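You operate a simulated robot arm through the tools that you are given. There is no shell and no other tool.

Carry out the task below with a simulated robot arm. There is one attempt and no reset: what you move stays moved.

JOB
Stick the red dot over the hole in the blue bracket, then lay the bracket on the rubber mat.
Fine: it lies on the magnet plate: magnet on before you stick, off again after.

Only the result counts: the job must be done as asked and must still hold three seconds after the hand-in. Knocking over, shifting, dropping, spilling or breaking anything else fails it.

ROBOT AND FRAMES
A 6-joint arm with a two-finger parallel gripper, fixed in place. Base frame: the origin is on the floor under the middle of its stand, x ahead of it, y to its left, z up; the work surface is at about z = 860. Units: mm, degrees, N and s.
With the tool pointing down near the work surface it reaches from about 260 to 680 mm from the base axis. Its first joint turns from -66.0 to 66.0 degrees. Payload 2.9 kg.
The tool frame sits at the grasp point between the pads (the TCP): z along the fingers, y along the line on which they close. The tips reach 30 mm beyond it. The gripper opens to 110 mm. The fingers are 20 mm wide and 10 mm thick; the gripper's body (48 by 112 mm) begins 55 mm behind the TCP.
Orientation is told as [roll, pitch, yaw] about the base's x, y, z axes, in that order, counted from this pose: with the fingers straight down and closing along the base's y, the tool's x points along the base's -x, its y along +y and its z along -z.

CONTROLS
- The arm moves only by the tool jog_arm. Its argument "moves" is a list of rows, each an object of numbers (a shift or turn left out is 0, a gripper value left out holds the last): "x", "y", "z": the shift along the base's x, y, z in mm; "rx", "ry", "rz": the turn, a rotation vector about the base's x, y, z in degrees; "jaw": the gripper command, from -1 (shut) to 1 (fully open), values between in proportion. In form: [{"x": .., "y": .., "z": .., "rx": .., "ry": .., "rz": .., "jaw": ..}, ...]. A call has 1 to 20 rows; each row is the pose to reach, as a shift and turn from the pose commanded when the call began. A row lasts 0.2 s, in which the tool goes at most 50 mm and 8.6 degrees; a call with a longer step from one row to the next is refused whole, and so is a gripper value outside its range. A pose out of reach is approached as far as the arm can. The call stops where the force on the tool passes 40 N (or 10 N more than at its start, if that is more) or the arm is blocked; 0.2 s more then pass. Each finger travels about 108 mm/s and halts on what it meets, pressing with about 25 N; the grip force reading is that of the motor and also rises with nothing between the fingers. The clock runs only during rows and for 0.2 s after the last one: add rows that repeat a pose to give the fingers time. The reply holds the time, the measured pose of the TCP, the force on the tool along the base axes, the opening and the grip force, in the units named above and with some noise, with the torque about the TCP (base axes, N m) and any sound that the robot's microphone picked up.
- Cameras (640 x 400 px; columns grow to the right, rows downward): "scene" is fixed at [80.7, 440.5, 1364.5]; the picture's right is [-0.76, -0.65, 0.00], its down [-0.36, 0.43, -0.83] and it looks along [0.54, -0.63, -0.56] (base axes); focal length 243 px, centre (320, 200). "wrist" rides on the gripper at [72, 17, -103] in the tool frame; the picture's right is [-0.23, 0.97, 0.00], its down [-0.76, -0.18, -0.62] and it looks along [-0.61, -0.14, 0.78] (tool axes); focal length 222 px, centre (320, 200). There is no depth. A picture from a camera that has moved, and an enlarged one, comes with that camera's place and axes in the base frame and with its lens. The place of the scene camera against the robot may be out by one fixed shift of up to 25 mm in any direction.
- grab_frame(camera): a new picture of that camera. The clock stands still meanwhile.
- enlarge(camera, box): a new picture of the part [left, top, right, bottom] of that camera's present view, enlarged. The clock stands still meanwhile.
- sign_off(): hands the job in; it is judged then, once.

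Nothing tells you positions but the pictures and the camera data. Unless the task says otherwise, let go and move clear before handing in.

The tools are called as a command line: name --argument value ..., lists and objects as JSON in quotes. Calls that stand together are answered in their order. jog_arm: Moves the arm, as the interface text tells. Its arguments: {"type":"object","properties":{"moves":{"type":"array"}},"required":["moves"]} The other tools are called the same way: grab_frame (camera) takes a picture; enlarge (camera, box) takes an enlarged picture of a part of a camera's view; sign_off () hands the job in.

At the start:

```text
time_s: 0.0
position: [380.7, -226.5, 1260.0]
tcp_rot: [-0.1, 0.0, 0.0]
force: [-1.0, -0.6, 0.6]
moment: [0.0, 0.01, 0.01]
finger_gap: 110.0
grasp_force: 0.1
```

scene: 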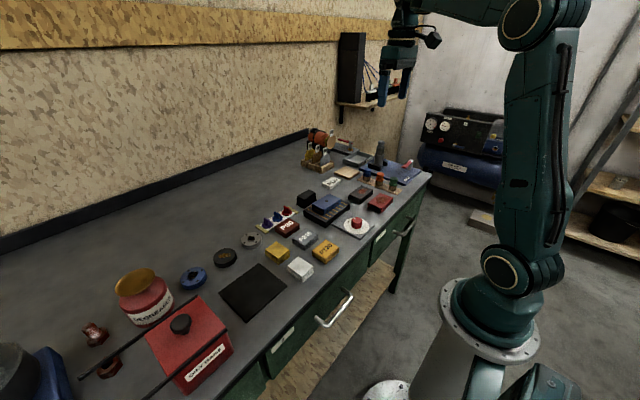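
wrist: 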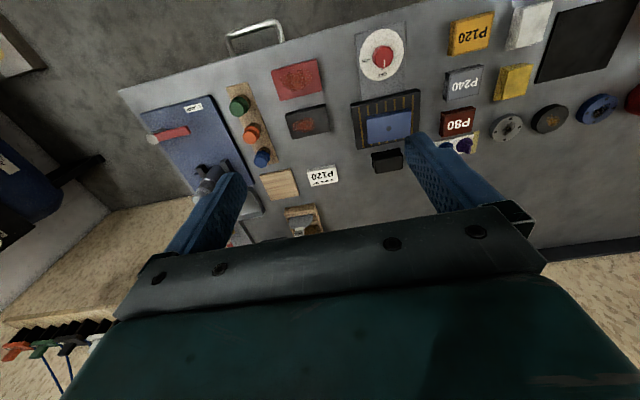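

I see a bench with many blocks, a magnet plate with a blue item on it, a red knob or dial on a white plate, and a black mat. I'll enlarge the views to identify the bracket, the red dot, the magnet switch and the mat before moving.

enlarge --camera "scene" --box '[240, 180, 400, 280]'

enlarge --camera "scene" --box '[290, 120, 450, 220]'

enlarge --camera "wrist" --box '[330, 10, 490, 110]'

enlarge --camera "wrist" --box '[330, 70, 490, 170]'

enlarge --camera "wrist" --box '[130, 80, 290, 180]'

enlarge --camera "wrist" --box '[200, 140, 360, 240]'

enlarge --camera "scene" --box '[70, 240, 310, 390]'

```text
4.00 times, centred on (320, 230) of scene
camera zoom: at [80.7, 440.5, 1364.5], right [-0.76, -0.65, 0.0], down [-0.36, 0.43, -0.83], along [0.54, -0.63, -0.56], focal length 973 px, centre (320, 80)
```

zoom: 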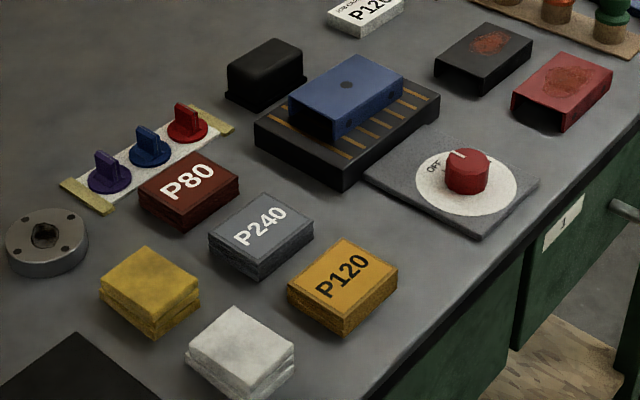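

```text
4.00 times, centred on (370, 170) of scene
camera zoom: at [80.7, 440.5, 1364.5], right [-0.76, -0.65, 0.0], down [-0.36, 0.43, -0.83], along [0.54, -0.63, -0.56], focal length 973 px, centre (120, 320)
```

zoom: 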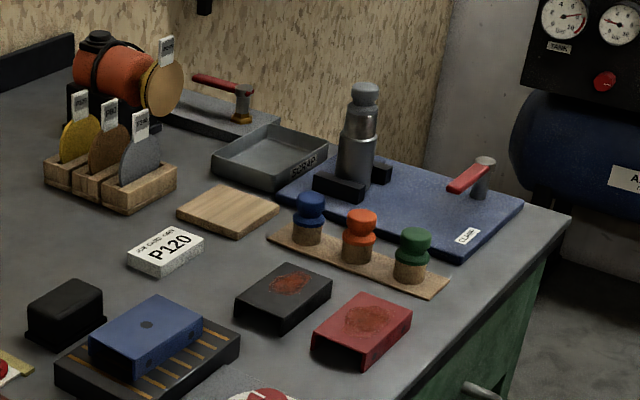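

```text
4.00 times, centred on (410, 60) of wrist
camera zoom: at [307.7, -210.5, 1364.0], right [0.23, 0.97, 0.0], down [0.76, -0.18, 0.62], along [0.61, -0.14, -0.78], focal length 888 px, centre (-40, 760)
```

zoom: 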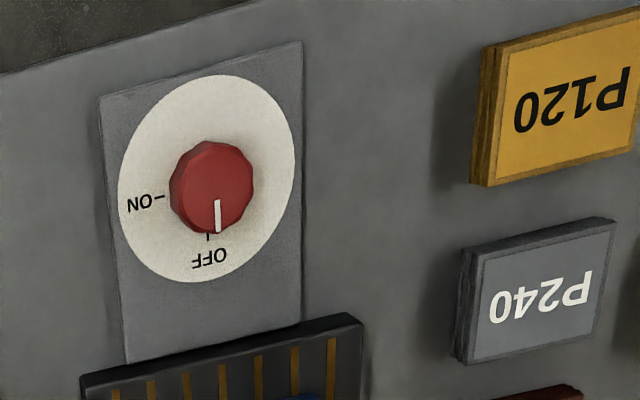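

```text
4.00 times, centred on (410, 120) of wrist
camera zoom: at [307.7, -210.5, 1364.0], right [0.23, 0.97, 0.0], down [0.76, -0.18, 0.62], along [0.61, -0.14, -0.78], focal length 888 px, centre (-40, 520)
```

zoom: 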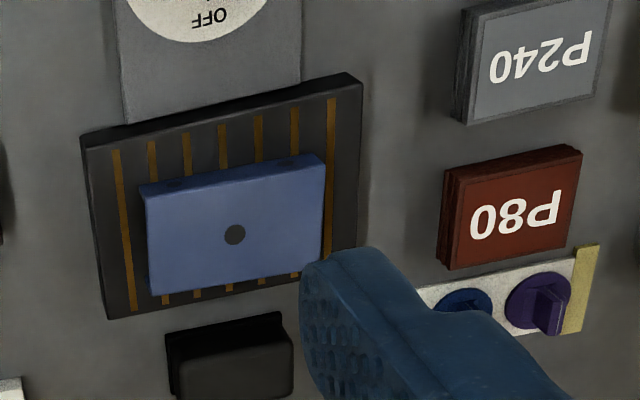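

```text
4.00 times, centred on (210, 130) of wrist
camera zoom: at [307.7, -210.5, 1364.0], right [0.23, 0.97, 0.0], down [0.76, -0.18, 0.62], along [0.61, -0.14, -0.78], focal length 888 px, centre (760, 480)
```

zoom: 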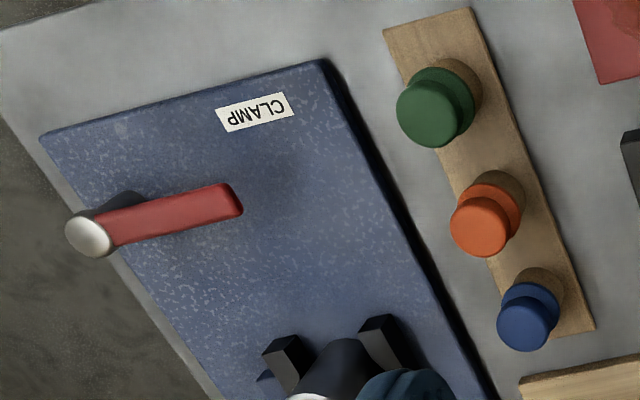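

```text
4.00 times, centred on (280, 190) of wrist
camera zoom: at [307.7, -210.5, 1364.0], right [0.23, 0.97, 0.0], down [0.76, -0.18, 0.62], along [0.61, -0.14, -0.78], focal length 888 px, centre (480, 240)
```

zoom: 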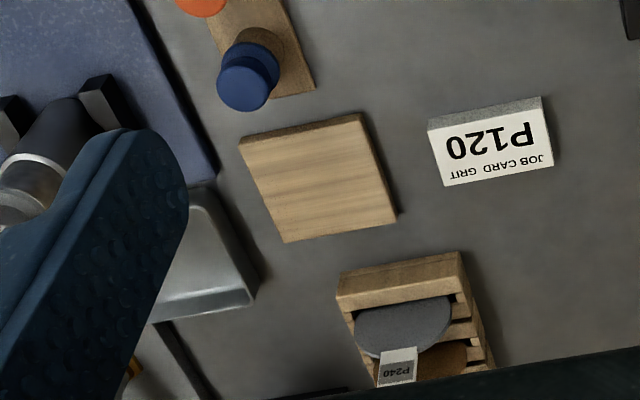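

```text
2.67 times, centred on (190, 315) of scene
camera zoom: at [80.7, 440.5, 1364.5], right [-0.76, -0.65, 0.0], down [-0.36, 0.43, -0.83], along [0.54, -0.63, -0.56], focal length 649 px, centre (667, -107)
```

zoom: 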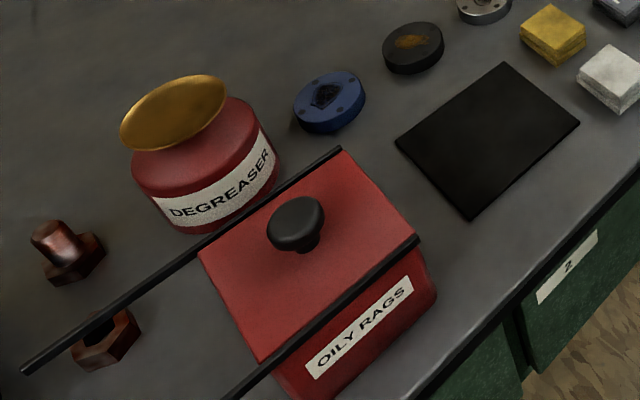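

The blue bracket, with a hole in its top, lies on the striped magnet plate. The knob on the white dial reads OFF, and ON is a quarter turn clockwise seen from above. The red tabbed dot is on the liner strip, and the black square looks like the rubber mat. I'll move the wrist camera closer for accurate positions.

jog_arm --moves '[{"x": -8, "y": 34, "z": -26}, {"x": -16, "y": 68, "z": -52}, {"x": -24, "y": 102, "z": -78}, {"x": -32, "y": 136, "z": -104}, {"x": -40, "y": 170, "z": -130}, {"x": -48, "y": 204, "z": -156}, {"x": -48, "y": 204, "z": -156}]'

grab_frame --camera "wrist"

```text
time_s: 1.6
position: [333.0, -23.8, 1102.7]
tcp_rot: [0.0, 0.0, 0.1]
force: [-0.1, 0.6, 1.1]
moment: [-0.02, 0.01, 0.01]
finger_gap: 109.9
grasp_force: 0.1
```

```text
taken
camera wrist: at [260.2, -6.9, 1206.7], right [0.23, 0.97, 0.0], down [0.76, -0.18, 0.62], along [0.61, -0.14, -0.78], focal length 222 px, centre (320, 200)
```

wrist: 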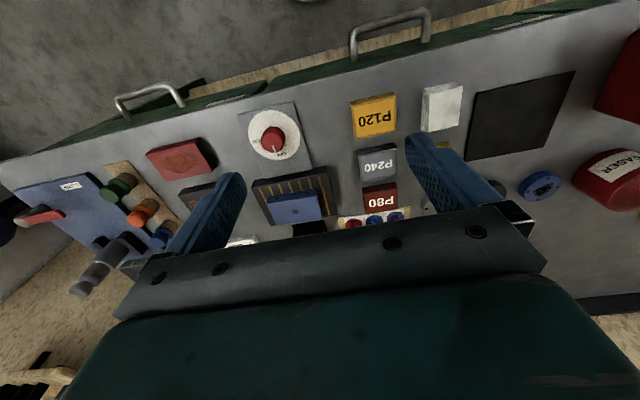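

The knob, bracket and dot strip are all in view now between the fingers. I'll enlarge each one to measure it.

enlarge --camera "wrist" --box '[220, 90, 348, 170]'

enlarge --camera "wrist" --box '[240, 160, 432, 280]'

enlarge --camera "wrist" --box '[420, 60, 612, 180]'

enlarge --camera "scene" --box '[250, 190, 314, 230]'

enlarge --camera "scene" --box '[300, 185, 380, 245]'

```text
5.00 times, centred on (284, 130) of wrist
camera zoom: at [260.2, -6.9, 1206.7], right [0.23, 0.97, 0.0], down [0.76, -0.18, 0.62], along [0.61, -0.14, -0.78], focal length 1111 px, centre (500, 550)
```

zoom: 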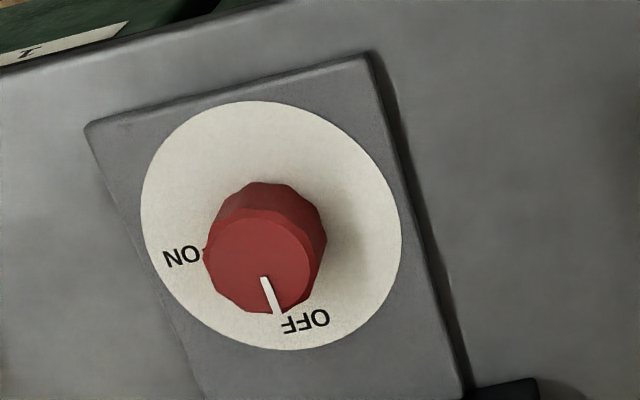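

```text
3.33 times, centred on (336, 220) of wrist
camera zoom: at [260.2, -6.9, 1206.7], right [0.23, 0.97, 0.0], down [0.76, -0.18, 0.62], along [0.61, -0.14, -0.78], focal length 740 px, centre (267, 133)
```

zoom: 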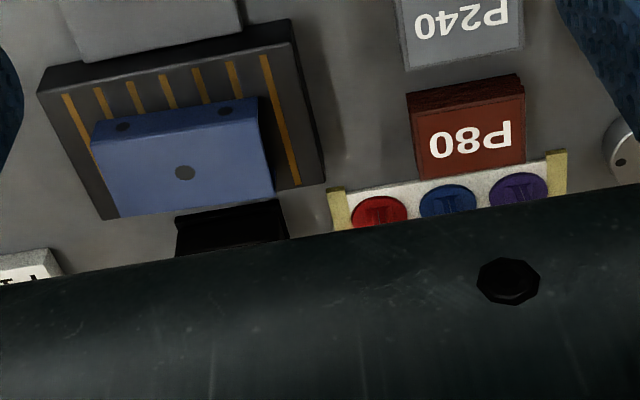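

```text
3.33 times, centred on (516, 120) of wrist
camera zoom: at [260.2, -6.9, 1206.7], right [0.23, 0.97, 0.0], down [0.76, -0.18, 0.62], along [0.61, -0.14, -0.78], focal length 740 px, centre (-333, 467)
```

zoom: 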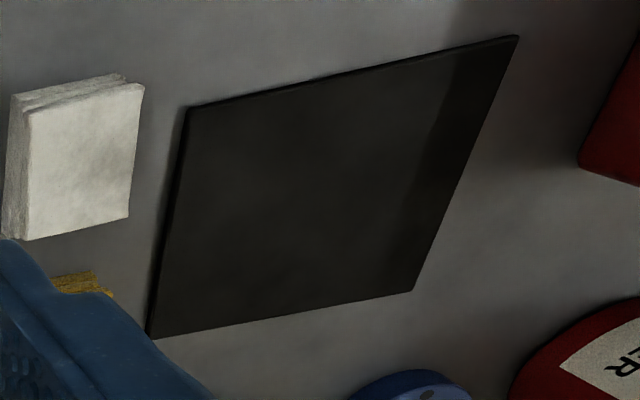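

```text
10.00 times, centred on (282, 210) of scene
camera zoom: at [80.7, 440.5, 1364.5], right [-0.76, -0.65, 0.0], down [-0.36, 0.43, -0.83], along [0.54, -0.63, -0.56], focal length 2433 px, centre (700, 100)
```

zoom: 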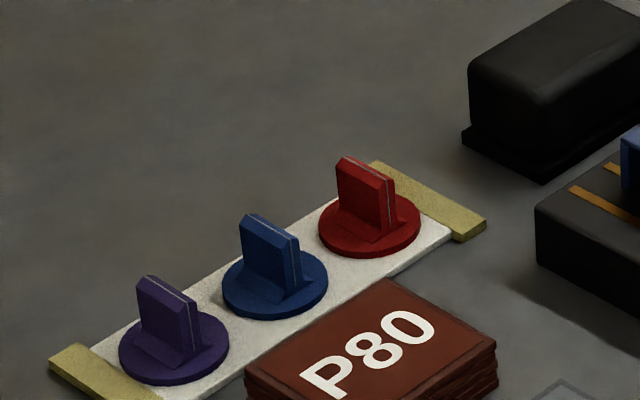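

```text
6.67 times, centred on (340, 215) of scene
camera zoom: at [80.7, 440.5, 1364.5], right [-0.76, -0.65, 0.0], down [-0.36, 0.43, -0.83], along [0.54, -0.63, -0.56], focal length 1622 px, centre (187, 100)
```

zoom: 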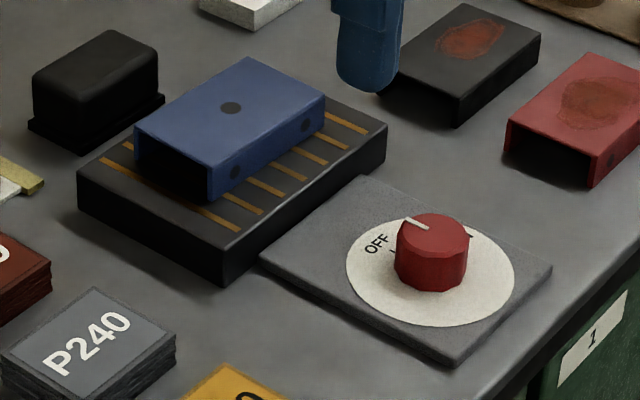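

From two wrist views, the knob is at about (381, −111) with its top at z≈891 and its dial plate at z≈865. The bracket hole is at about (510, −111, 908), and the red dot is near (609, −14) with its fin along x. I'll hover over the knob, turned +45°, with the jaws part open.

jog_arm --moves '[{"x": 6.9, "y": -12.5, "z": -20.5, "rz": 6.43, "jaw": 0.1}, {"x": 13.7, "y": -25, "z": -41, "rz": 12.86}, {"x": 20.6, "y": -37.5, "z": -61.5, "rz": 19.29}, {"x": 27.4, "y": -50, "z": -82, "rz": 25.7}, {"x": 34.3, "y": -62.5, "z": -102.5, "rz": 32.1}, {"x": 41.1, "y": -75, "z": -123, "rz": 38.6}, {"x": 48, "y": -87.5, "z": -143.5, "rz": 45}, {"x": 48, "y": -87.5, "z": -143.5, "rz": 45}]'

grab_frame --camera "wrist"

grab_frame --camera "scene"

```text
time_s: 3.4
position: [379.5, -112.4, 960.4]
tcp_rot: [0.0, 0.0, 45.1]
force: [-0.1, 0.0, -0.1]
moment: [-0.03, 0.04, -0.02]
finger_gap: 60.4
grasp_force: 0.0
```

```text
taken
camera wrist: at [316.5, -150.1, 1064.7], right [-0.53, 0.85, 0.0], down [0.66, 0.41, 0.62], along [0.53, 0.33, -0.78], focal length 222 px, centre (320, 200)
```

wrist: 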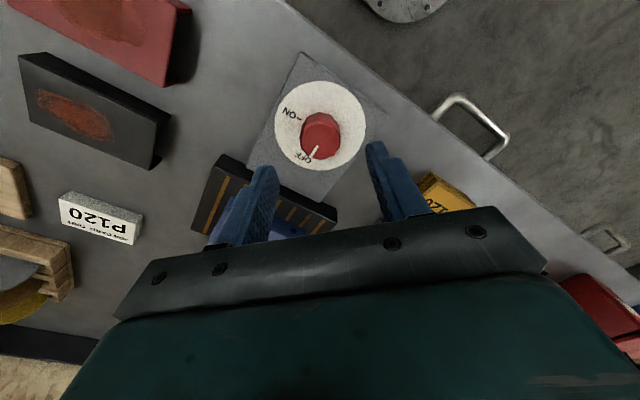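

```text
taken
```

scene: 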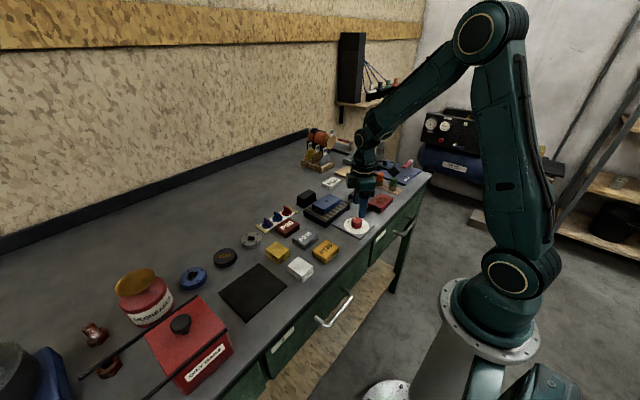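

The open jaws are now above the knob. I'll enlarge the view to check the centring.

enlarge --camera "wrist" --box '[256, 80, 384, 160]'

enlarge --camera "scene" --box '[310, 165, 406, 245]'

```text
5.00 times, centred on (320, 120) of wrist
camera zoom: at [316.5, -150.1, 1064.7], right [-0.53, 0.85, 0.0], down [0.66, 0.41, 0.62], along [0.53, 0.33, -0.78], focal length 1111 px, centre (320, 600)
```

zoom: 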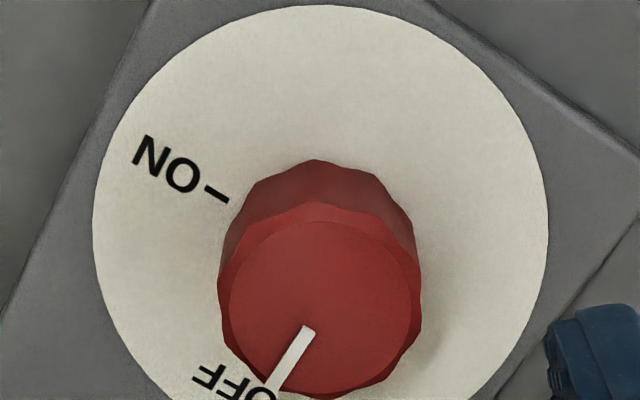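

```text
5.00 times, centred on (358, 205) of scene
camera zoom: at [80.7, 440.5, 1364.5], right [-0.76, -0.65, 0.0], down [-0.36, 0.43, -0.83], along [0.54, -0.63, -0.56], focal length 1216 px, centre (130, 175)
```

zoom: 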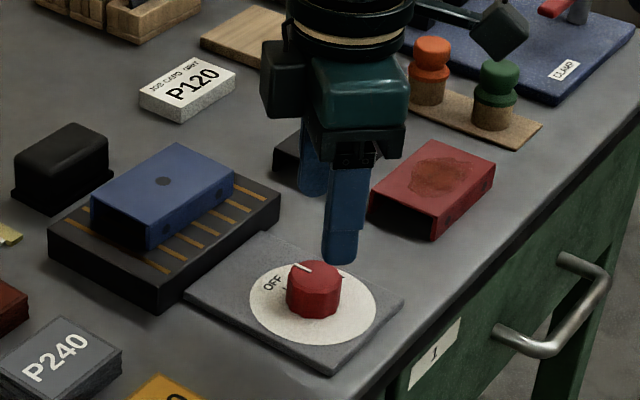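

The knob is centred on the closing line to within about 2 mm and is about 34 mm wide. I'll descend around it, keeping the tips a few mm above the dial plate, then close on it.

jog_arm --moves '[{"x": 2, "y": 1, "z": -20}, {"x": 2, "y": 1, "z": -40}, {"x": 2, "y": 1, "z": -52}, {"x": 2, "y": 1, "z": -60}, {"x": 2, "y": 1, "z": -60}]'

enlarge --camera "scene" --box '[310, 165, 406, 245]'

grab_frame --camera "wrist"

```text
time_s: 4.6
position: [383.6, -109.8, 900.7]
tcp_rot: [-0.1, 0.0, 45.0]
force: [0.0, 0.5, 0.0]
moment: [-0.01, 0.03, -0.03]
finger_gap: 60.5
grasp_force: 0.1
```

```text
5.00 times, centred on (358, 205) of scene
camera zoom: at [80.7, 440.5, 1364.5], right [-0.76, -0.65, 0.0], down [-0.36, 0.43, -0.83], along [0.54, -0.63, -0.56], focal length 1216 px, centre (130, 175)
```

zoom: 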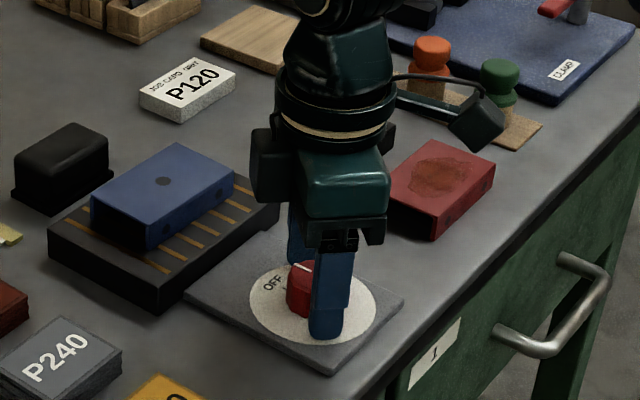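

```text
taken
camera wrist: at [318.9, -148.7, 1004.7], right [-0.53, 0.85, 0.0], down [0.66, 0.41, 0.62], along [0.53, 0.33, -0.78], focal length 222 px, centre (320, 200)
```

wrist: 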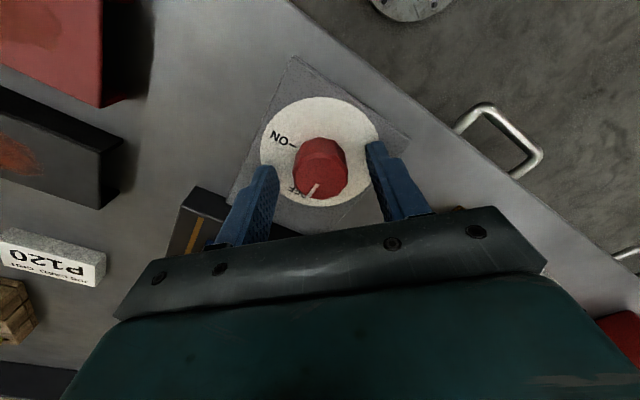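

The fingers straddle the knob evenly. I'll close on it.

jog_arm --moves '[{"jaw": -1}, {"jaw": -1}, {"jaw": -1}]'

```text
time_s: 5.4
position: [382.1, -109.9, 901.4]
tcp_rot: [0.0, 0.1, 45.1]
force: [-2.7, 3.9, -1.3]
moment: [-0.21, -0.46, -0.04]
finger_gap: 33.3
grasp_force: 45.1
```

I have the knob, at a gap of 33 mm. I'll turn it 90° clockwise.

jog_arm --moves '[{"rz": -7.5}, {"rz": -15}, {"rz": -22.5}, {"rz": -30}, {"rz": -37.5}, {"rz": -45}, {"rz": -52.5}, {"rz": -60}, {"rz": -67.5}, {"rz": -75}, {"rz": -82.5}, {"rz": -90}, {"rz": -90}]'

grab_frame --camera "wrist"

```text
time_s: 8.2
position: [382.3, -110.2, 901.0]
tcp_rot: [-0.1, 0.0, -45.0]
force: [-5.6, 14.8, 9.6]
moment: [-0.03, 0.49, 0.0]
finger_gap: 33.2
grasp_force: 45.2
```

```text
taken
camera wrist: at [342.7, -46.2, 1004.7], right [0.85, 0.53, 0.0], down [0.41, -0.66, 0.62], along [0.33, -0.53, -0.78], focal length 222 px, centre (320, 200)
```

wrist: 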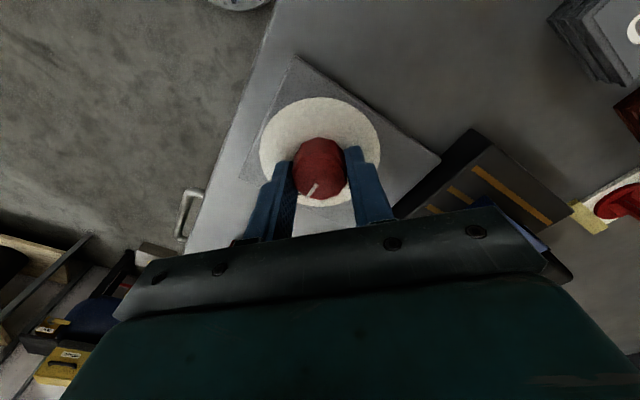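

The knob turned with the gripper. I'll open, rise a little and check that the mark points at ON.

jog_arm --moves '[{"jaw": 0.1}, {"jaw": 0.1}, {"z": 20, "jaw": 0.1}, {"z": 50, "jaw": 0.1}, {"z": 90, "jaw": 0.1}]'

enlarge --camera "wrist" --box '[240, 60, 432, 180]'

enlarge --camera "scene" --box '[310, 165, 406, 245]'

```text
time_s: 9.4
position: [382.8, -110.2, 990.3]
tcp_rot: [0.1, 0.0, -45.1]
force: [-0.9, 0.3, 0.7]
moment: [-0.01, -0.01, 0.0]
finger_gap: 60.6
grasp_force: 0.1
```

```text
3.33 times, centred on (336, 120) of wrist
camera zoom: at [342.7, -46.7, 1094.8], right [0.85, 0.53, 0.0], down [0.41, -0.66, 0.62], along [0.33, -0.53, -0.78], focal length 740 px, centre (267, 467)
```

zoom: 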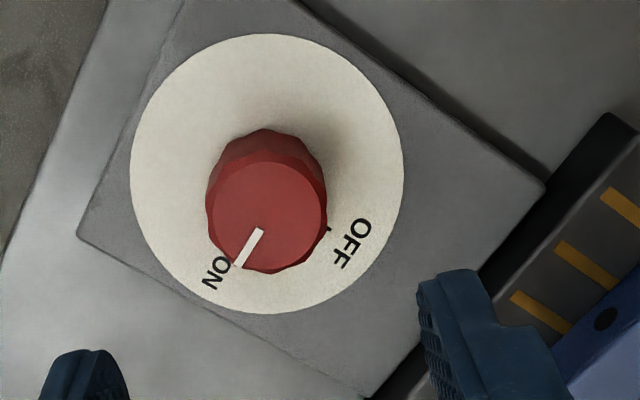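

```text
5.00 times, centred on (358, 205) of scene
camera zoom: at [80.7, 440.5, 1364.5], right [-0.76, -0.65, 0.0], down [-0.36, 0.43, -0.83], along [0.54, -0.63, -0.56], focal length 1216 px, centre (130, 175)
```

zoom: 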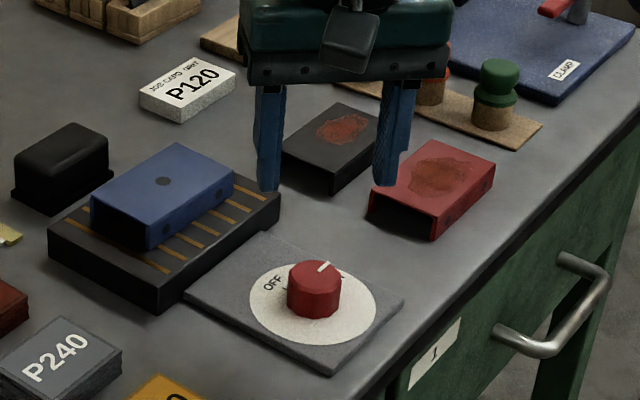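

The mark now points at ON and the dial plate hasn't shifted. Next I'll go above the red dot at yaw 0, with the jaws partly closed, and check how its fin is aligned.

jog_arm --moves '[{"x": 28, "y": 12, "z": 0, "rz": 5.6, "jaw": -0.3}, {"x": 56, "y": 24, "z": 0, "rz": 11.2}, {"x": 84, "y": 36, "z": 0, "rz": 16.9}, {"x": 112, "y": 48, "z": 0, "rz": 22.5}, {"x": 140, "y": 60, "z": 0, "rz": 28.1}, {"x": 168, "y": 72, "z": 0, "rz": 33.8}, {"x": 196, "y": 84, "z": 0, "rz": 39.4}, {"x": 226, "y": 96, "z": 0, "rz": 45}, {"x": 226, "y": 96, "z": 0, "rz": 45}]'

grab_frame --camera "wrist"

enlarge --camera "wrist" --box '[256, 90, 384, 170]'

enlarge --camera "scene" --box '[240, 170, 336, 230]'

```text
time_s: 11.4
position: [607.8, -14.6, 991.5]
tcp_rot: [0.0, -0.1, 0.1]
force: [1.0, 0.2, -1.0]
moment: [0.0, 0.0, 0.01]
finger_gap: 38.5
grasp_force: 0.1
```

```text
taken
camera wrist: at [535.2, 3.3, 1094.9], right [0.22, 0.97, 0.0], down [0.76, -0.18, 0.62], along [0.61, -0.14, -0.78], focal length 222 px, centre (320, 200)
```

wrist: 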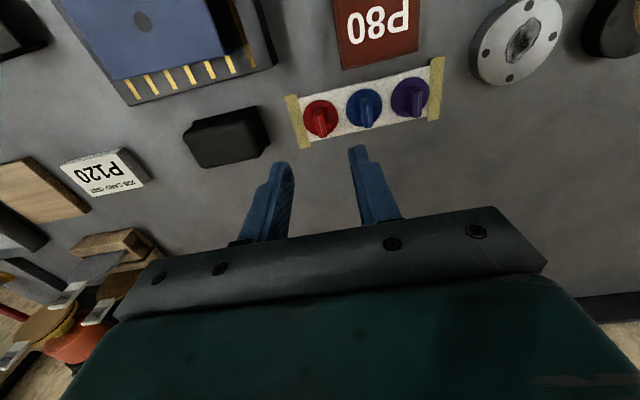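

```text
5.00 times, centred on (320, 130) of wrist
camera zoom: at [535.2, 3.3, 1094.9], right [0.22, 0.97, 0.0], down [0.76, -0.18, 0.62], along [0.61, -0.14, -0.78], focal length 1111 px, centre (320, 550)
```

zoom: 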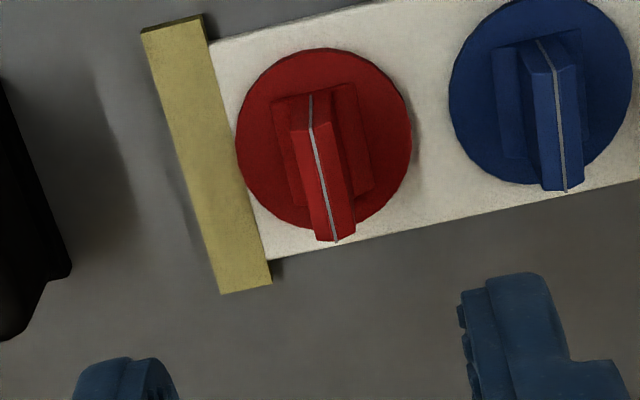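

```text
6.67 times, centred on (288, 200) of scene
camera zoom: at [80.7, 440.5, 1364.5], right [-0.76, -0.65, 0.0], down [-0.36, 0.43, -0.83], along [0.54, -0.63, -0.56], focal length 1622 px, centre (533, 200)
```

zoom: 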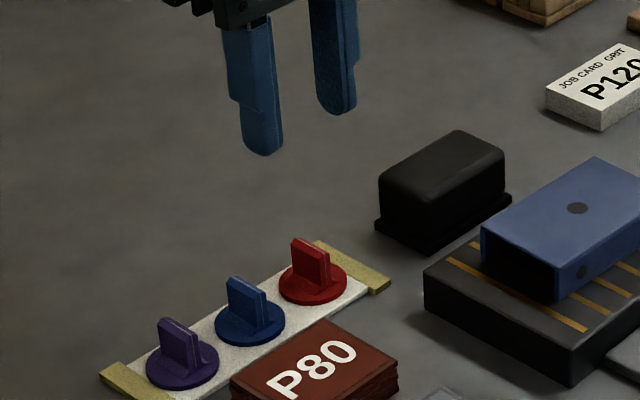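

The red dot's centre is at about (610, −13.5). Its fin runs along x, about −3° in yaw, with its top at z≈889. I'll shift to match and descend around the fin, keeping clear of the blue dot.

jog_arm --moves '[{"x": 2.8, "y": 0.9, "z": -25, "rz": -2.7}, {"x": 2.8, "y": 0.9, "z": -50, "rz": -2.7}, {"x": 2.8, "y": 0.9, "z": -65, "rz": -2.7}, {"x": 2.8, "y": 0.9, "z": -65, "rz": -2.7}]'

enlarge --camera "wrist" --box '[240, 110, 400, 210]'

enlarge --camera "scene" --box '[240, 170, 336, 230]'

```text
time_s: 12.4
position: [611.1, -14.0, 925.9]
tcp_rot: [0.0, 0.0, -2.6]
force: [-0.4, -1.3, 0.6]
moment: [0.02, 0.0, 0.03]
finger_gap: 38.6
grasp_force: 0.1
```

```text
4.00 times, centred on (320, 160) of wrist
camera zoom: at [539.0, 7.7, 1029.5], right [0.27, 0.96, 0.0], down [0.75, -0.21, 0.62], along [0.6, -0.17, -0.78], focal length 888 px, centre (320, 360)
```

zoom: 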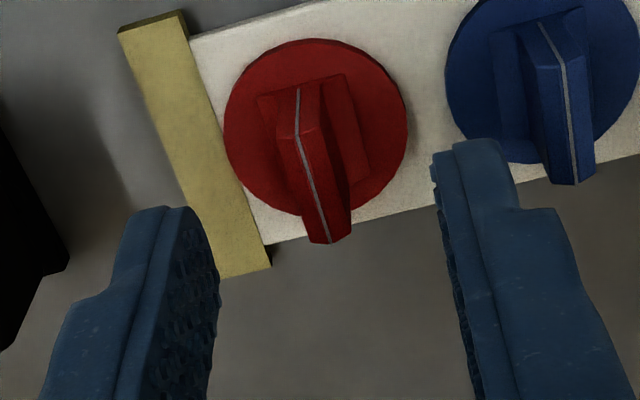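

```text
6.67 times, centred on (288, 200) of scene
camera zoom: at [80.7, 440.5, 1364.5], right [-0.76, -0.65, 0.0], down [-0.36, 0.43, -0.83], along [0.54, -0.63, -0.56], focal length 1622 px, centre (533, 200)
```

zoom: 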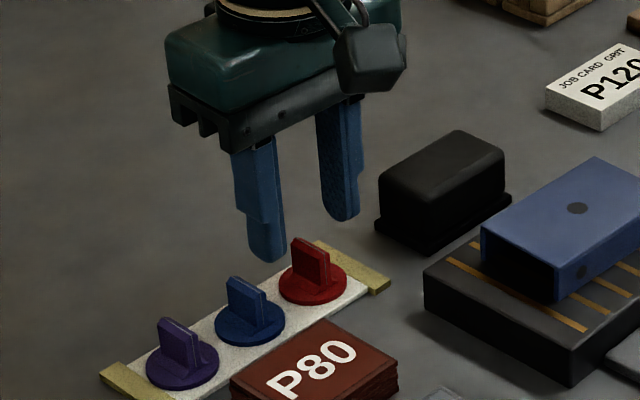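

The fin is centred between the fingers to within about 1 mm, and the fingers are clear of the blue dot. I'll go down the remaining 24 mm and close on the fin.

jog_arm --moves '[{"z": -12}, {"z": -20}, {"z": -24}, {"z": -24}, {"z": -24, "jaw": -1}, {"z": -24, "jaw": -1}, {"z": -24, "jaw": -1}]'

enlarge --camera "wrist" --box '[240, 110, 400, 210]'

enlarge --camera "scene" --box '[240, 170, 336, 230]'

```text
time_s: 14.0
position: [610.5, -13.3, 901.2]
tcp_rot: [-0.1, 0.0, -2.6]
force: [-1.1, -1.8, -1.1]
moment: [-0.05, 0.01, 0.03]
finger_gap: 6.2
grasp_force: 25.5
```

```text
4.00 times, centred on (320, 160) of wrist
camera zoom: at [539.4, 7.5, 1005.4], right [0.27, 0.96, 0.0], down [0.75, -0.21, 0.62], along [0.6, -0.17, -0.78], focal length 888 px, centre (320, 360)
```

zoom: 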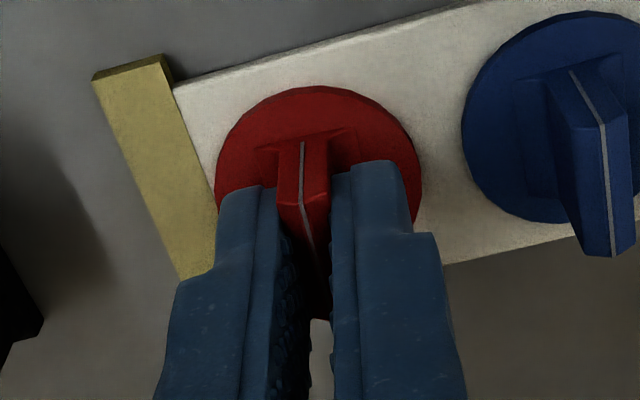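

```text
6.67 times, centred on (288, 200) of scene
camera zoom: at [80.7, 440.5, 1364.5], right [-0.76, -0.65, 0.0], down [-0.36, 0.43, -0.83], along [0.54, -0.63, -0.56], focal length 1622 px, centre (533, 200)
```

zoom: 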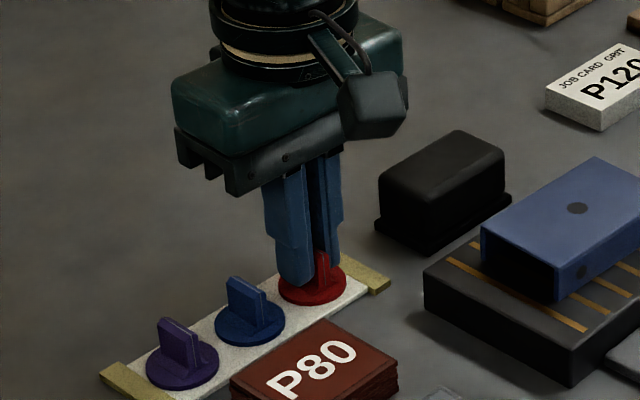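

The fin is gripped, with a gap of 6.2 mm. I'll peel it straight up slowly.

jog_arm --moves '[{"z": 2}, {"z": 5}, {"z": 10}, {"z": 18}, {"z": 30}, {"z": 50}, {"z": 80}, {"z": 110}]'

grab_frame --camera "scene"

enlarge --camera "wrist" --box '[240, 90, 400, 190]'

```text
time_s: 15.8
position: [611.0, -12.5, 1012.5]
tcp_rot: [0.0, -0.1, -2.6]
force: [-0.1, 0.0, -0.6]
moment: [0.01, 0.0, -0.01]
finger_gap: 6.5
grasp_force: 24.5
```

```text
taken
```

scene: 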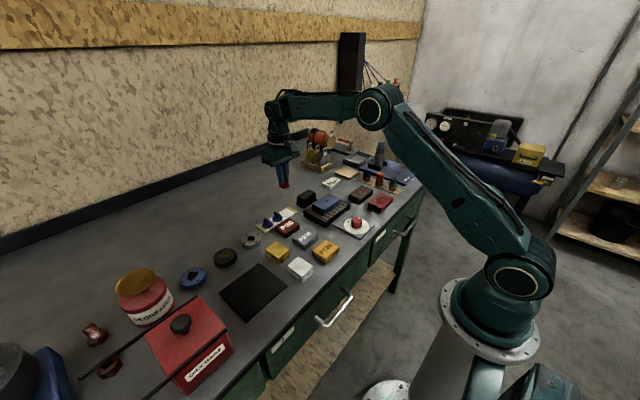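

```text
4.00 times, centred on (320, 140) of wrist
camera zoom: at [539.7, 6.8, 1116.4], right [0.27, 0.96, 0.0], down [0.75, -0.21, 0.62], along [0.6, -0.17, -0.78], focal length 888 px, centre (320, 440)
```

zoom: 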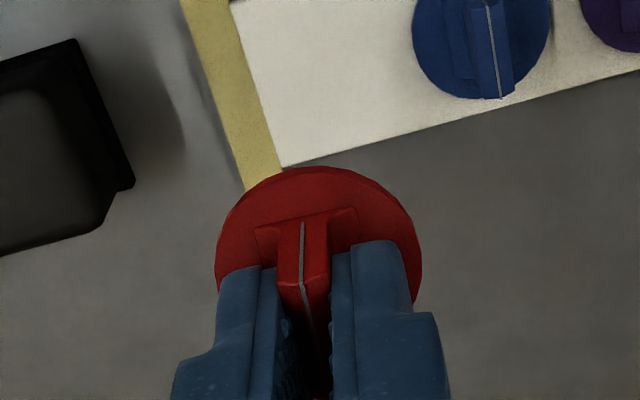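

The red dot came off cleanly and is held level. I'll move to just beyond the bracket so the hole is visible past the dot and can be located precisely.

jog_arm --moves '[{"x": -12, "y": -25, "z": 0}, {"x": -25, "y": -50, "z": 0}, {"x": -38, "y": -75, "z": 0}, {"x": -51, "y": -98, "z": 0}, {"x": -51, "y": -98, "z": 0}]'

grab_frame --camera "wrist"

enlarge --camera "wrist" --box '[224, 50, 416, 170]'

```text
time_s: 17.0
position: [560.6, -112.5, 1011.6]
tcp_rot: [0.0, 0.0, -2.6]
force: [0.3, -0.3, -0.9]
moment: [-0.02, -0.01, 0.01]
finger_gap: 6.4
grasp_force: 25.1
```

```text
taken
camera wrist: at [488.4, -92.0, 1115.1], right [0.27, 0.96, 0.0], down [0.75, -0.21, 0.62], along [0.6, -0.17, -0.78], focal length 222 px, centre (320, 200)
```

wrist: 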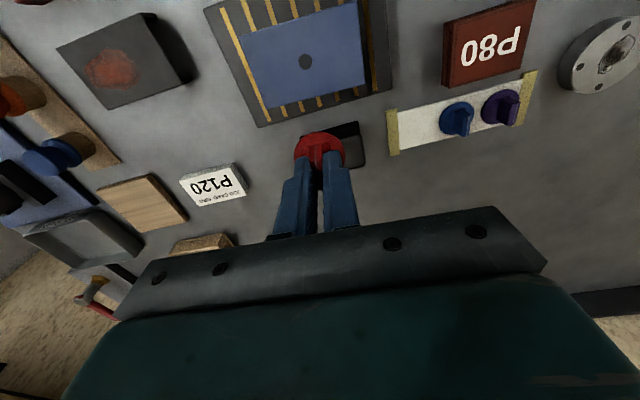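

```text
3.33 times, centred on (320, 110) of wrist
camera zoom: at [488.4, -92.0, 1115.1], right [0.27, 0.96, 0.0], down [0.75, -0.21, 0.62], along [0.6, -0.17, -0.78], focal length 740 px, centre (320, 500)
```

zoom: 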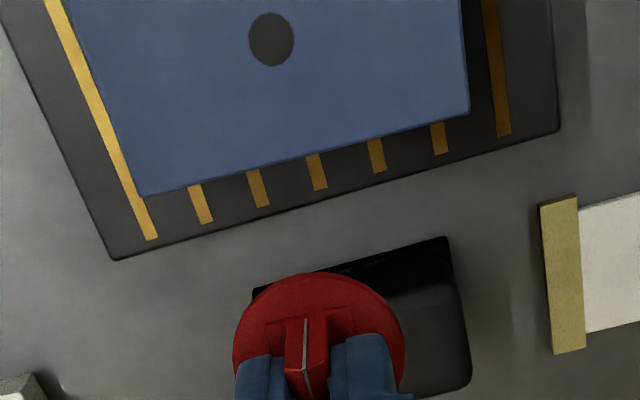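

The hole is at about (509.5, −109). The bracket's yaw is about −2.5°, and it is roughly 53 mm wide in x and 87 mm long. I'll bring the dot over the hole and descend to about 10 mm above it.

jog_arm --moves '[{"x": -16, "y": 0.7, "z": 0}, {"x": -33, "y": 1.4, "z": 0}, {"x": -50.2, "y": 2.2, "z": 0}, {"x": -50.2, "y": 2.2, "z": -20}, {"x": -50.2, "y": 2.2, "z": -40}, {"x": -50.2, "y": 2.2, "z": -52}, {"x": -50.2, "y": 2.2, "z": -52}]'

enlarge --camera "wrist" --box '[224, 80, 416, 200]'

enlarge --camera "scene" --box '[290, 170, 370, 230]'

```text
time_s: 18.6
position: [510.8, -109.6, 959.7]
tcp_rot: [0.0, 0.0, -2.6]
force: [0.2, -0.1, 0.3]
moment: [0.02, -0.01, 0.02]
finger_gap: 6.4
grasp_force: 24.7
```

```text
3.33 times, centred on (320, 140) of wrist
camera zoom: at [438.4, -88.9, 1063.4], right [0.27, 0.96, 0.0], down [0.75, -0.21, 0.62], along [0.6, -0.17, -0.78], focal length 740 px, centre (320, 400)
```

zoom: 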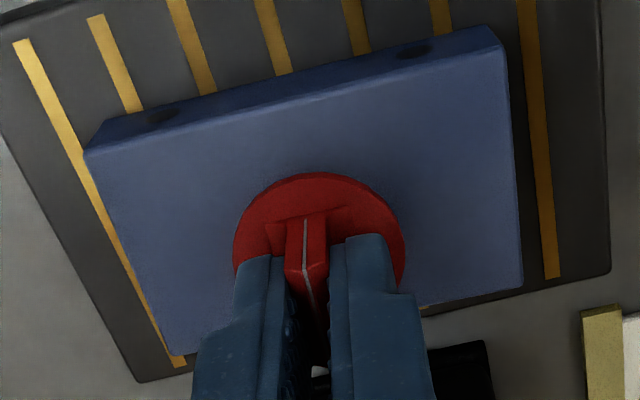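

```text
6.67 times, centred on (330, 200) of scene
camera zoom: at [80.7, 440.5, 1364.5], right [-0.76, -0.65, 0.0], down [-0.36, 0.43, -0.83], along [0.54, -0.63, -0.56], focal length 1622 px, centre (253, 200)
```

zoom: 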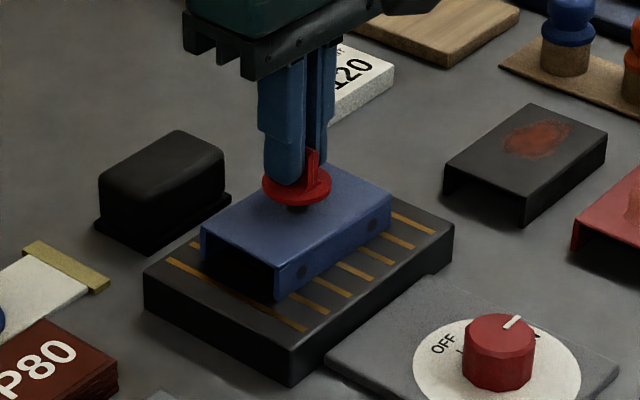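

The dot lines up with the hole in both views, about 10 mm above it. I'll lower it gently and watch the force.

jog_arm --moves '[{"z": -4}, {"z": -7}, {"z": -9}, {"z": -10}, {"z": -10}]'

```text
time_s: 19.8
position: [509.2, -108.9, 950.5]
tcp_rot: [0.0, 0.0, -2.6]
force: [-0.2, -0.4, -0.3]
moment: [0.01, 0.0, -0.02]
finger_gap: 6.3
grasp_force: 24.8
```

jog_arm --moves '[{"z": -0.7}, {"z": -1.4}, {"z": -2}, {"z": -2}]'

enlarge --camera "scene" --box '[300, 180, 348, 210]'

```text
time_s: 20.8
position: [510.8, -109.2, 948.4]
tcp_rot: [0.0, 0.0, -2.6]
force: [-0.4, -0.7, -0.1]
moment: [-0.01, 0.01, -0.01]
finger_gap: 6.5
grasp_force: 25.0
```

```text
13.33 times, centred on (324, 195) of scene
camera zoom: at [80.7, 440.5, 1364.5], right [-0.76, -0.65, 0.0], down [-0.36, 0.43, -0.83], along [0.54, -0.63, -0.56], focal length 3244 px, centre (267, 267)
```

zoom: 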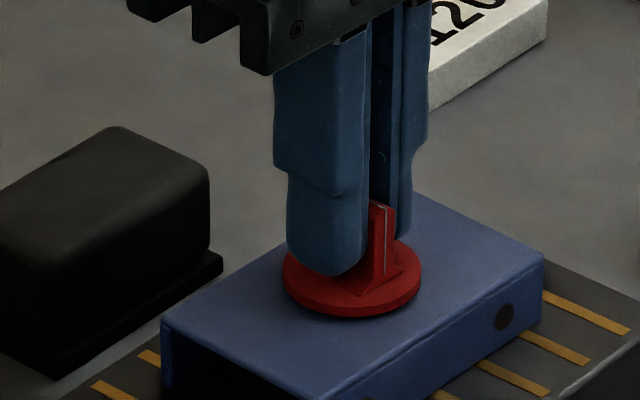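

No contact force yet, but the dot is very close to the surface. I'll keep creeping down in sub-millimetre steps until it presses.

jog_arm --moves '[{"z": -0.5}, {"z": -1}, {"z": -1.5}, {"z": -1.5}]'

```text
time_s: 21.8
position: [510.1, -109.8, 946.2]
tcp_rot: [-0.1, 0.0, -2.5]
force: [0.5, -0.3, 0.3]
moment: [-0.02, 0.02, 0.0]
finger_gap: 6.4
grasp_force: 25.4
```

jog_arm --moves '[{"z": -0.5}, {"z": -1}, {"z": -1.5}, {"z": -1.5}]'

enlarge --camera "scene" --box '[300, 180, 348, 210]'

```text
time_s: 22.8
position: [510.0, -109.1, 946.2]
tcp_rot: [0.0, -0.2, -2.7]
force: [-0.3, -0.3, 5.1]
moment: [0.0, 0.05, -0.03]
finger_gap: 6.2
grasp_force: 24.9
```

```text
13.33 times, centred on (324, 195) of scene
camera zoom: at [80.6, 440.5, 1364.5], right [-0.76, -0.65, 0.0], down [-0.36, 0.43, -0.83], along [0.54, -0.63, -0.56], focal length 3244 px, centre (267, 267)
```

zoom: 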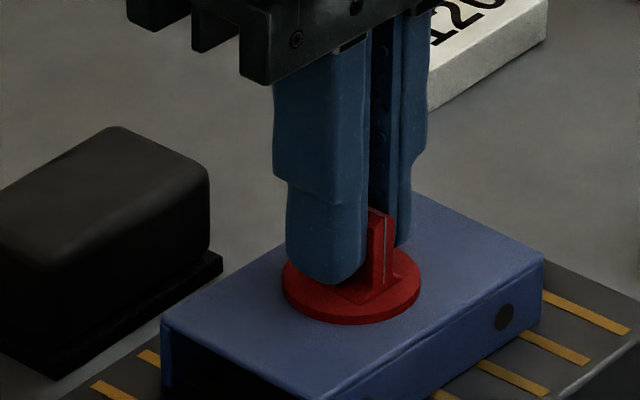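

It made contact at about 5 N. I'll press more firmly, to about 20 N, and hold for a moment.

jog_arm --moves '[{"z": -0.6}, {"z": -1.2}, {"z": -1.8}, {"z": -1.8}]'

```text
time_s: 23.8
position: [510.4, -108.4, 945.5]
tcp_rot: [0.1, -0.3, -2.7]
force: [-3.8, 3.3, 26.6]
moment: [0.08, 0.19, 0.0]
finger_gap: 6.6
grasp_force: 25.0
```

I'm pressing at about 27 N. I'll hold for a second, then open the jaws gently. The fin needs only a little clearance.

jog_arm --moves '[{"z": 0}, {"z": 0}, {"z": 0}, {"z": 0}, {"z": 0}, {"z": 0}]'

enlarge --camera "wrist" --box '[224, 80, 416, 200]'

```text
time_s: 25.2
position: [509.1, -107.7, 945.0]
tcp_rot: [0.0, -0.2, -2.6]
force: [2.5, 2.0, 24.9]
moment: [0.08, -0.09, 0.04]
finger_gap: 6.7
grasp_force: 24.9
```

```text
3.33 times, centred on (320, 140) of wrist
camera zoom: at [438.0, -88.2, 1047.7], right [0.27, 0.96, 0.0], down [0.75, -0.21, 0.63], along [0.6, -0.17, -0.78], focal length 740 px, centre (320, 400)
```

zoom: 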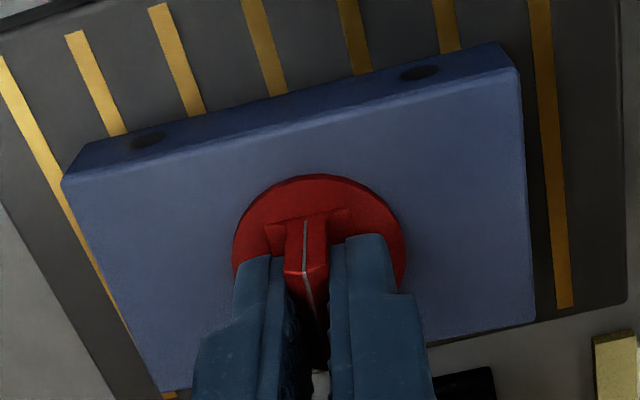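

The dot is seated flat over the hole. I'll open the jaws and rise straight up.

jog_arm --moves '[{"jaw": -0.3}, {"jaw": -0.3}, {"jaw": -0.3}, {"z": 8, "jaw": -0.3}, {"z": 30, "jaw": -0.3}, {"z": 60, "jaw": -0.3}, {"z": 85, "jaw": -0.3}]'

enlarge --camera "wrist" --box '[224, 80, 416, 200]'

enlarge --camera "scene" --box '[290, 170, 386, 230]'

```text
time_s: 26.8
position: [510.2, -109.1, 1027.7]
tcp_rot: [0.0, 0.1, -2.7]
force: [-1.0, -1.0, 0.2]
moment: [0.01, -0.03, 0.04]
finger_gap: 38.6
grasp_force: 0.0
```

```text
3.33 times, centred on (320, 140) of wrist
camera zoom: at [437.8, -88.5, 1131.9], right [0.27, 0.96, 0.0], down [0.75, -0.21, 0.62], along [0.6, -0.17, -0.78], focal length 740 px, centre (320, 400)
```

zoom: 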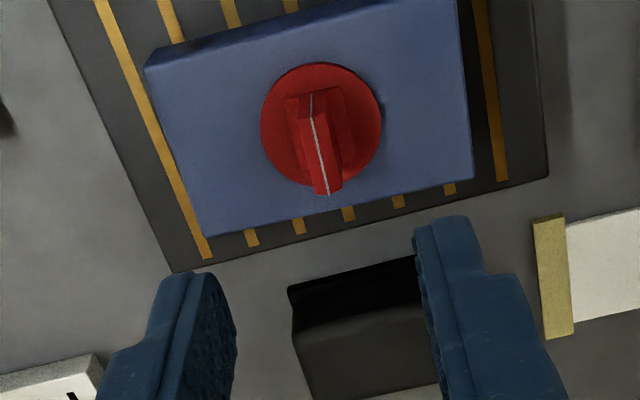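

```text
6.67 times, centred on (338, 200) of scene
camera zoom: at [80.7, 440.5, 1364.5], right [-0.76, -0.65, 0.0], down [-0.36, 0.43, -0.83], along [0.54, -0.63, -0.56], focal length 1622 px, centre (200, 200)
```

zoom: 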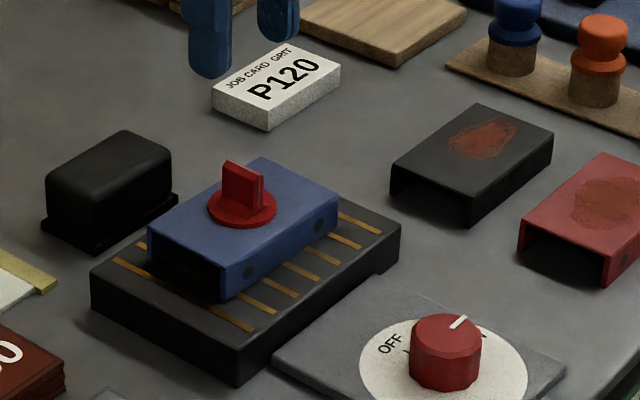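

The dot is stuck over the hole and the bracket hasn't moved. Next I'll go back to the knob at yaw −45° to turn it OFF.

jog_arm --moves '[{"x": -21.3, "y": -0.2, "rz": -7.05, "jaw": 0.1}, {"x": -42.5, "y": -0.4, "rz": -14.1}, {"x": -63.8, "y": -0.6, "rz": -21.15}, {"x": -85, "y": -0.8, "rz": -28.2}, {"x": -106.3, "y": -1, "rz": -35.25}, {"x": -127.6, "y": -1.1, "rz": -42.3}, {"x": -127.6, "y": -1.1, "z": -40, "rz": -42.3}, {"x": -127.6, "y": -1.1, "z": -75, "rz": -42.3}, {"x": -127.6, "y": -1.1, "z": -75, "rz": -42.3}]'

enlarge --camera "wrist" --box '[224, 80, 416, 200]'

```text
time_s: 28.8
position: [382.1, -111.1, 954.1]
tcp_rot: [0.0, 0.0, -44.9]
force: [-0.1, 0.7, -0.1]
moment: [0.01, -0.04, 0.0]
finger_gap: 60.4
grasp_force: 0.1
```

```text
3.33 times, centred on (320, 140) of wrist
camera zoom: at [343.2, -47.0, 1057.4], right [0.85, 0.53, 0.0], down [0.41, -0.66, 0.62], along [0.33, -0.53, -0.78], focal length 740 px, centre (320, 400)
```

zoom: 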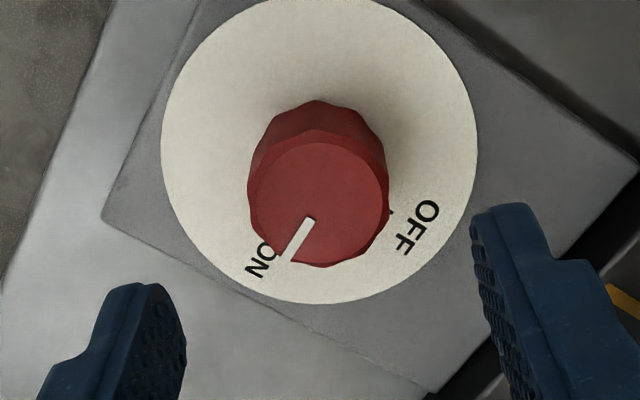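

It's centred on the knob again, with the mark at ON. I'll descend, grip and turn +90° to OFF.

jog_arm --moves '[{"z": -20}, {"z": -38}, {"z": -48}, {"z": -52}, {"z": -52}, {"z": -52, "jaw": -1}, {"z": -52, "jaw": -1}, {"z": -52, "jaw": -1}]'

```text
time_s: 30.6
position: [381.4, -109.4, 901.2]
tcp_rot: [0.0, 0.0, -44.9]
force: [2.0, 2.2, -2.9]
moment: [-0.5, 0.13, 0.0]
finger_gap: 33.2
grasp_force: 45.2
```

jog_arm --moves '[{"rz": 7.5}, {"rz": 15}, {"rz": 22.5}, {"rz": 30}, {"rz": 37.5}, {"rz": 45}, {"rz": 52.5}, {"rz": 60}, {"rz": 67.5}, {"rz": 75}, {"rz": 82.5}, {"rz": 90}, {"rz": 90}]'

jog_arm --moves '[{"jaw": 0.1}, {"jaw": 0.1}, {"z": 20, "jaw": 0.1}, {"z": 50, "jaw": 0.1}, {"z": 90, "jaw": 0.1}]'

enlarge --camera "wrist" --box '[224, 60, 416, 180]'

enlarge --camera "scene" --box '[290, 170, 386, 230]'

```text
time_s: 33.4
position: [382.2, -108.9, 900.7]
tcp_rot: [0.1, 0.0, 45.2]
force: [1.1, 15.6, -5.3]
moment: [-0.15, -0.18, -0.41]
finger_gap: 33.2
grasp_force: 45.0
```

```text
time_s: 34.6
position: [382.0, -109.4, 990.7]
tcp_rot: [0.0, -0.1, 44.9]
force: [-1.2, -0.3, -0.6]
moment: [0.01, -0.02, -0.01]
finger_gap: 60.4
grasp_force: 0.1
```

```text
3.33 times, centred on (320, 120) of wrist
camera zoom: at [318.6, -149.3, 1094.5], right [-0.53, 0.85, 0.0], down [0.66, 0.41, 0.62], along [0.53, 0.33, -0.78], focal length 740 px, centre (320, 467)
```

zoom: 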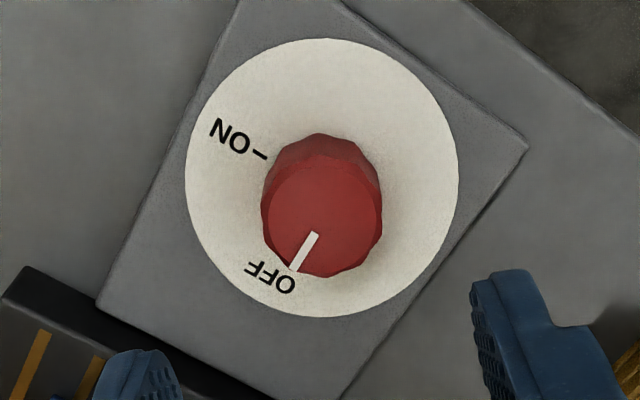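

```text
6.67 times, centred on (338, 200) of scene
camera zoom: at [80.7, 440.5, 1364.5], right [-0.76, -0.65, 0.0], down [-0.36, 0.43, -0.83], along [0.54, -0.63, -0.56], focal length 1622 px, centre (200, 200)
```

zoom: 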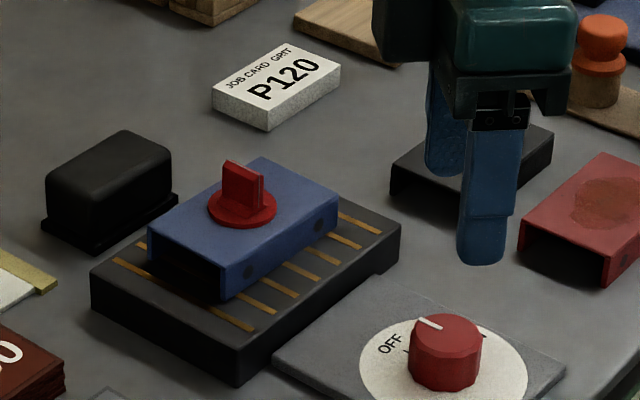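

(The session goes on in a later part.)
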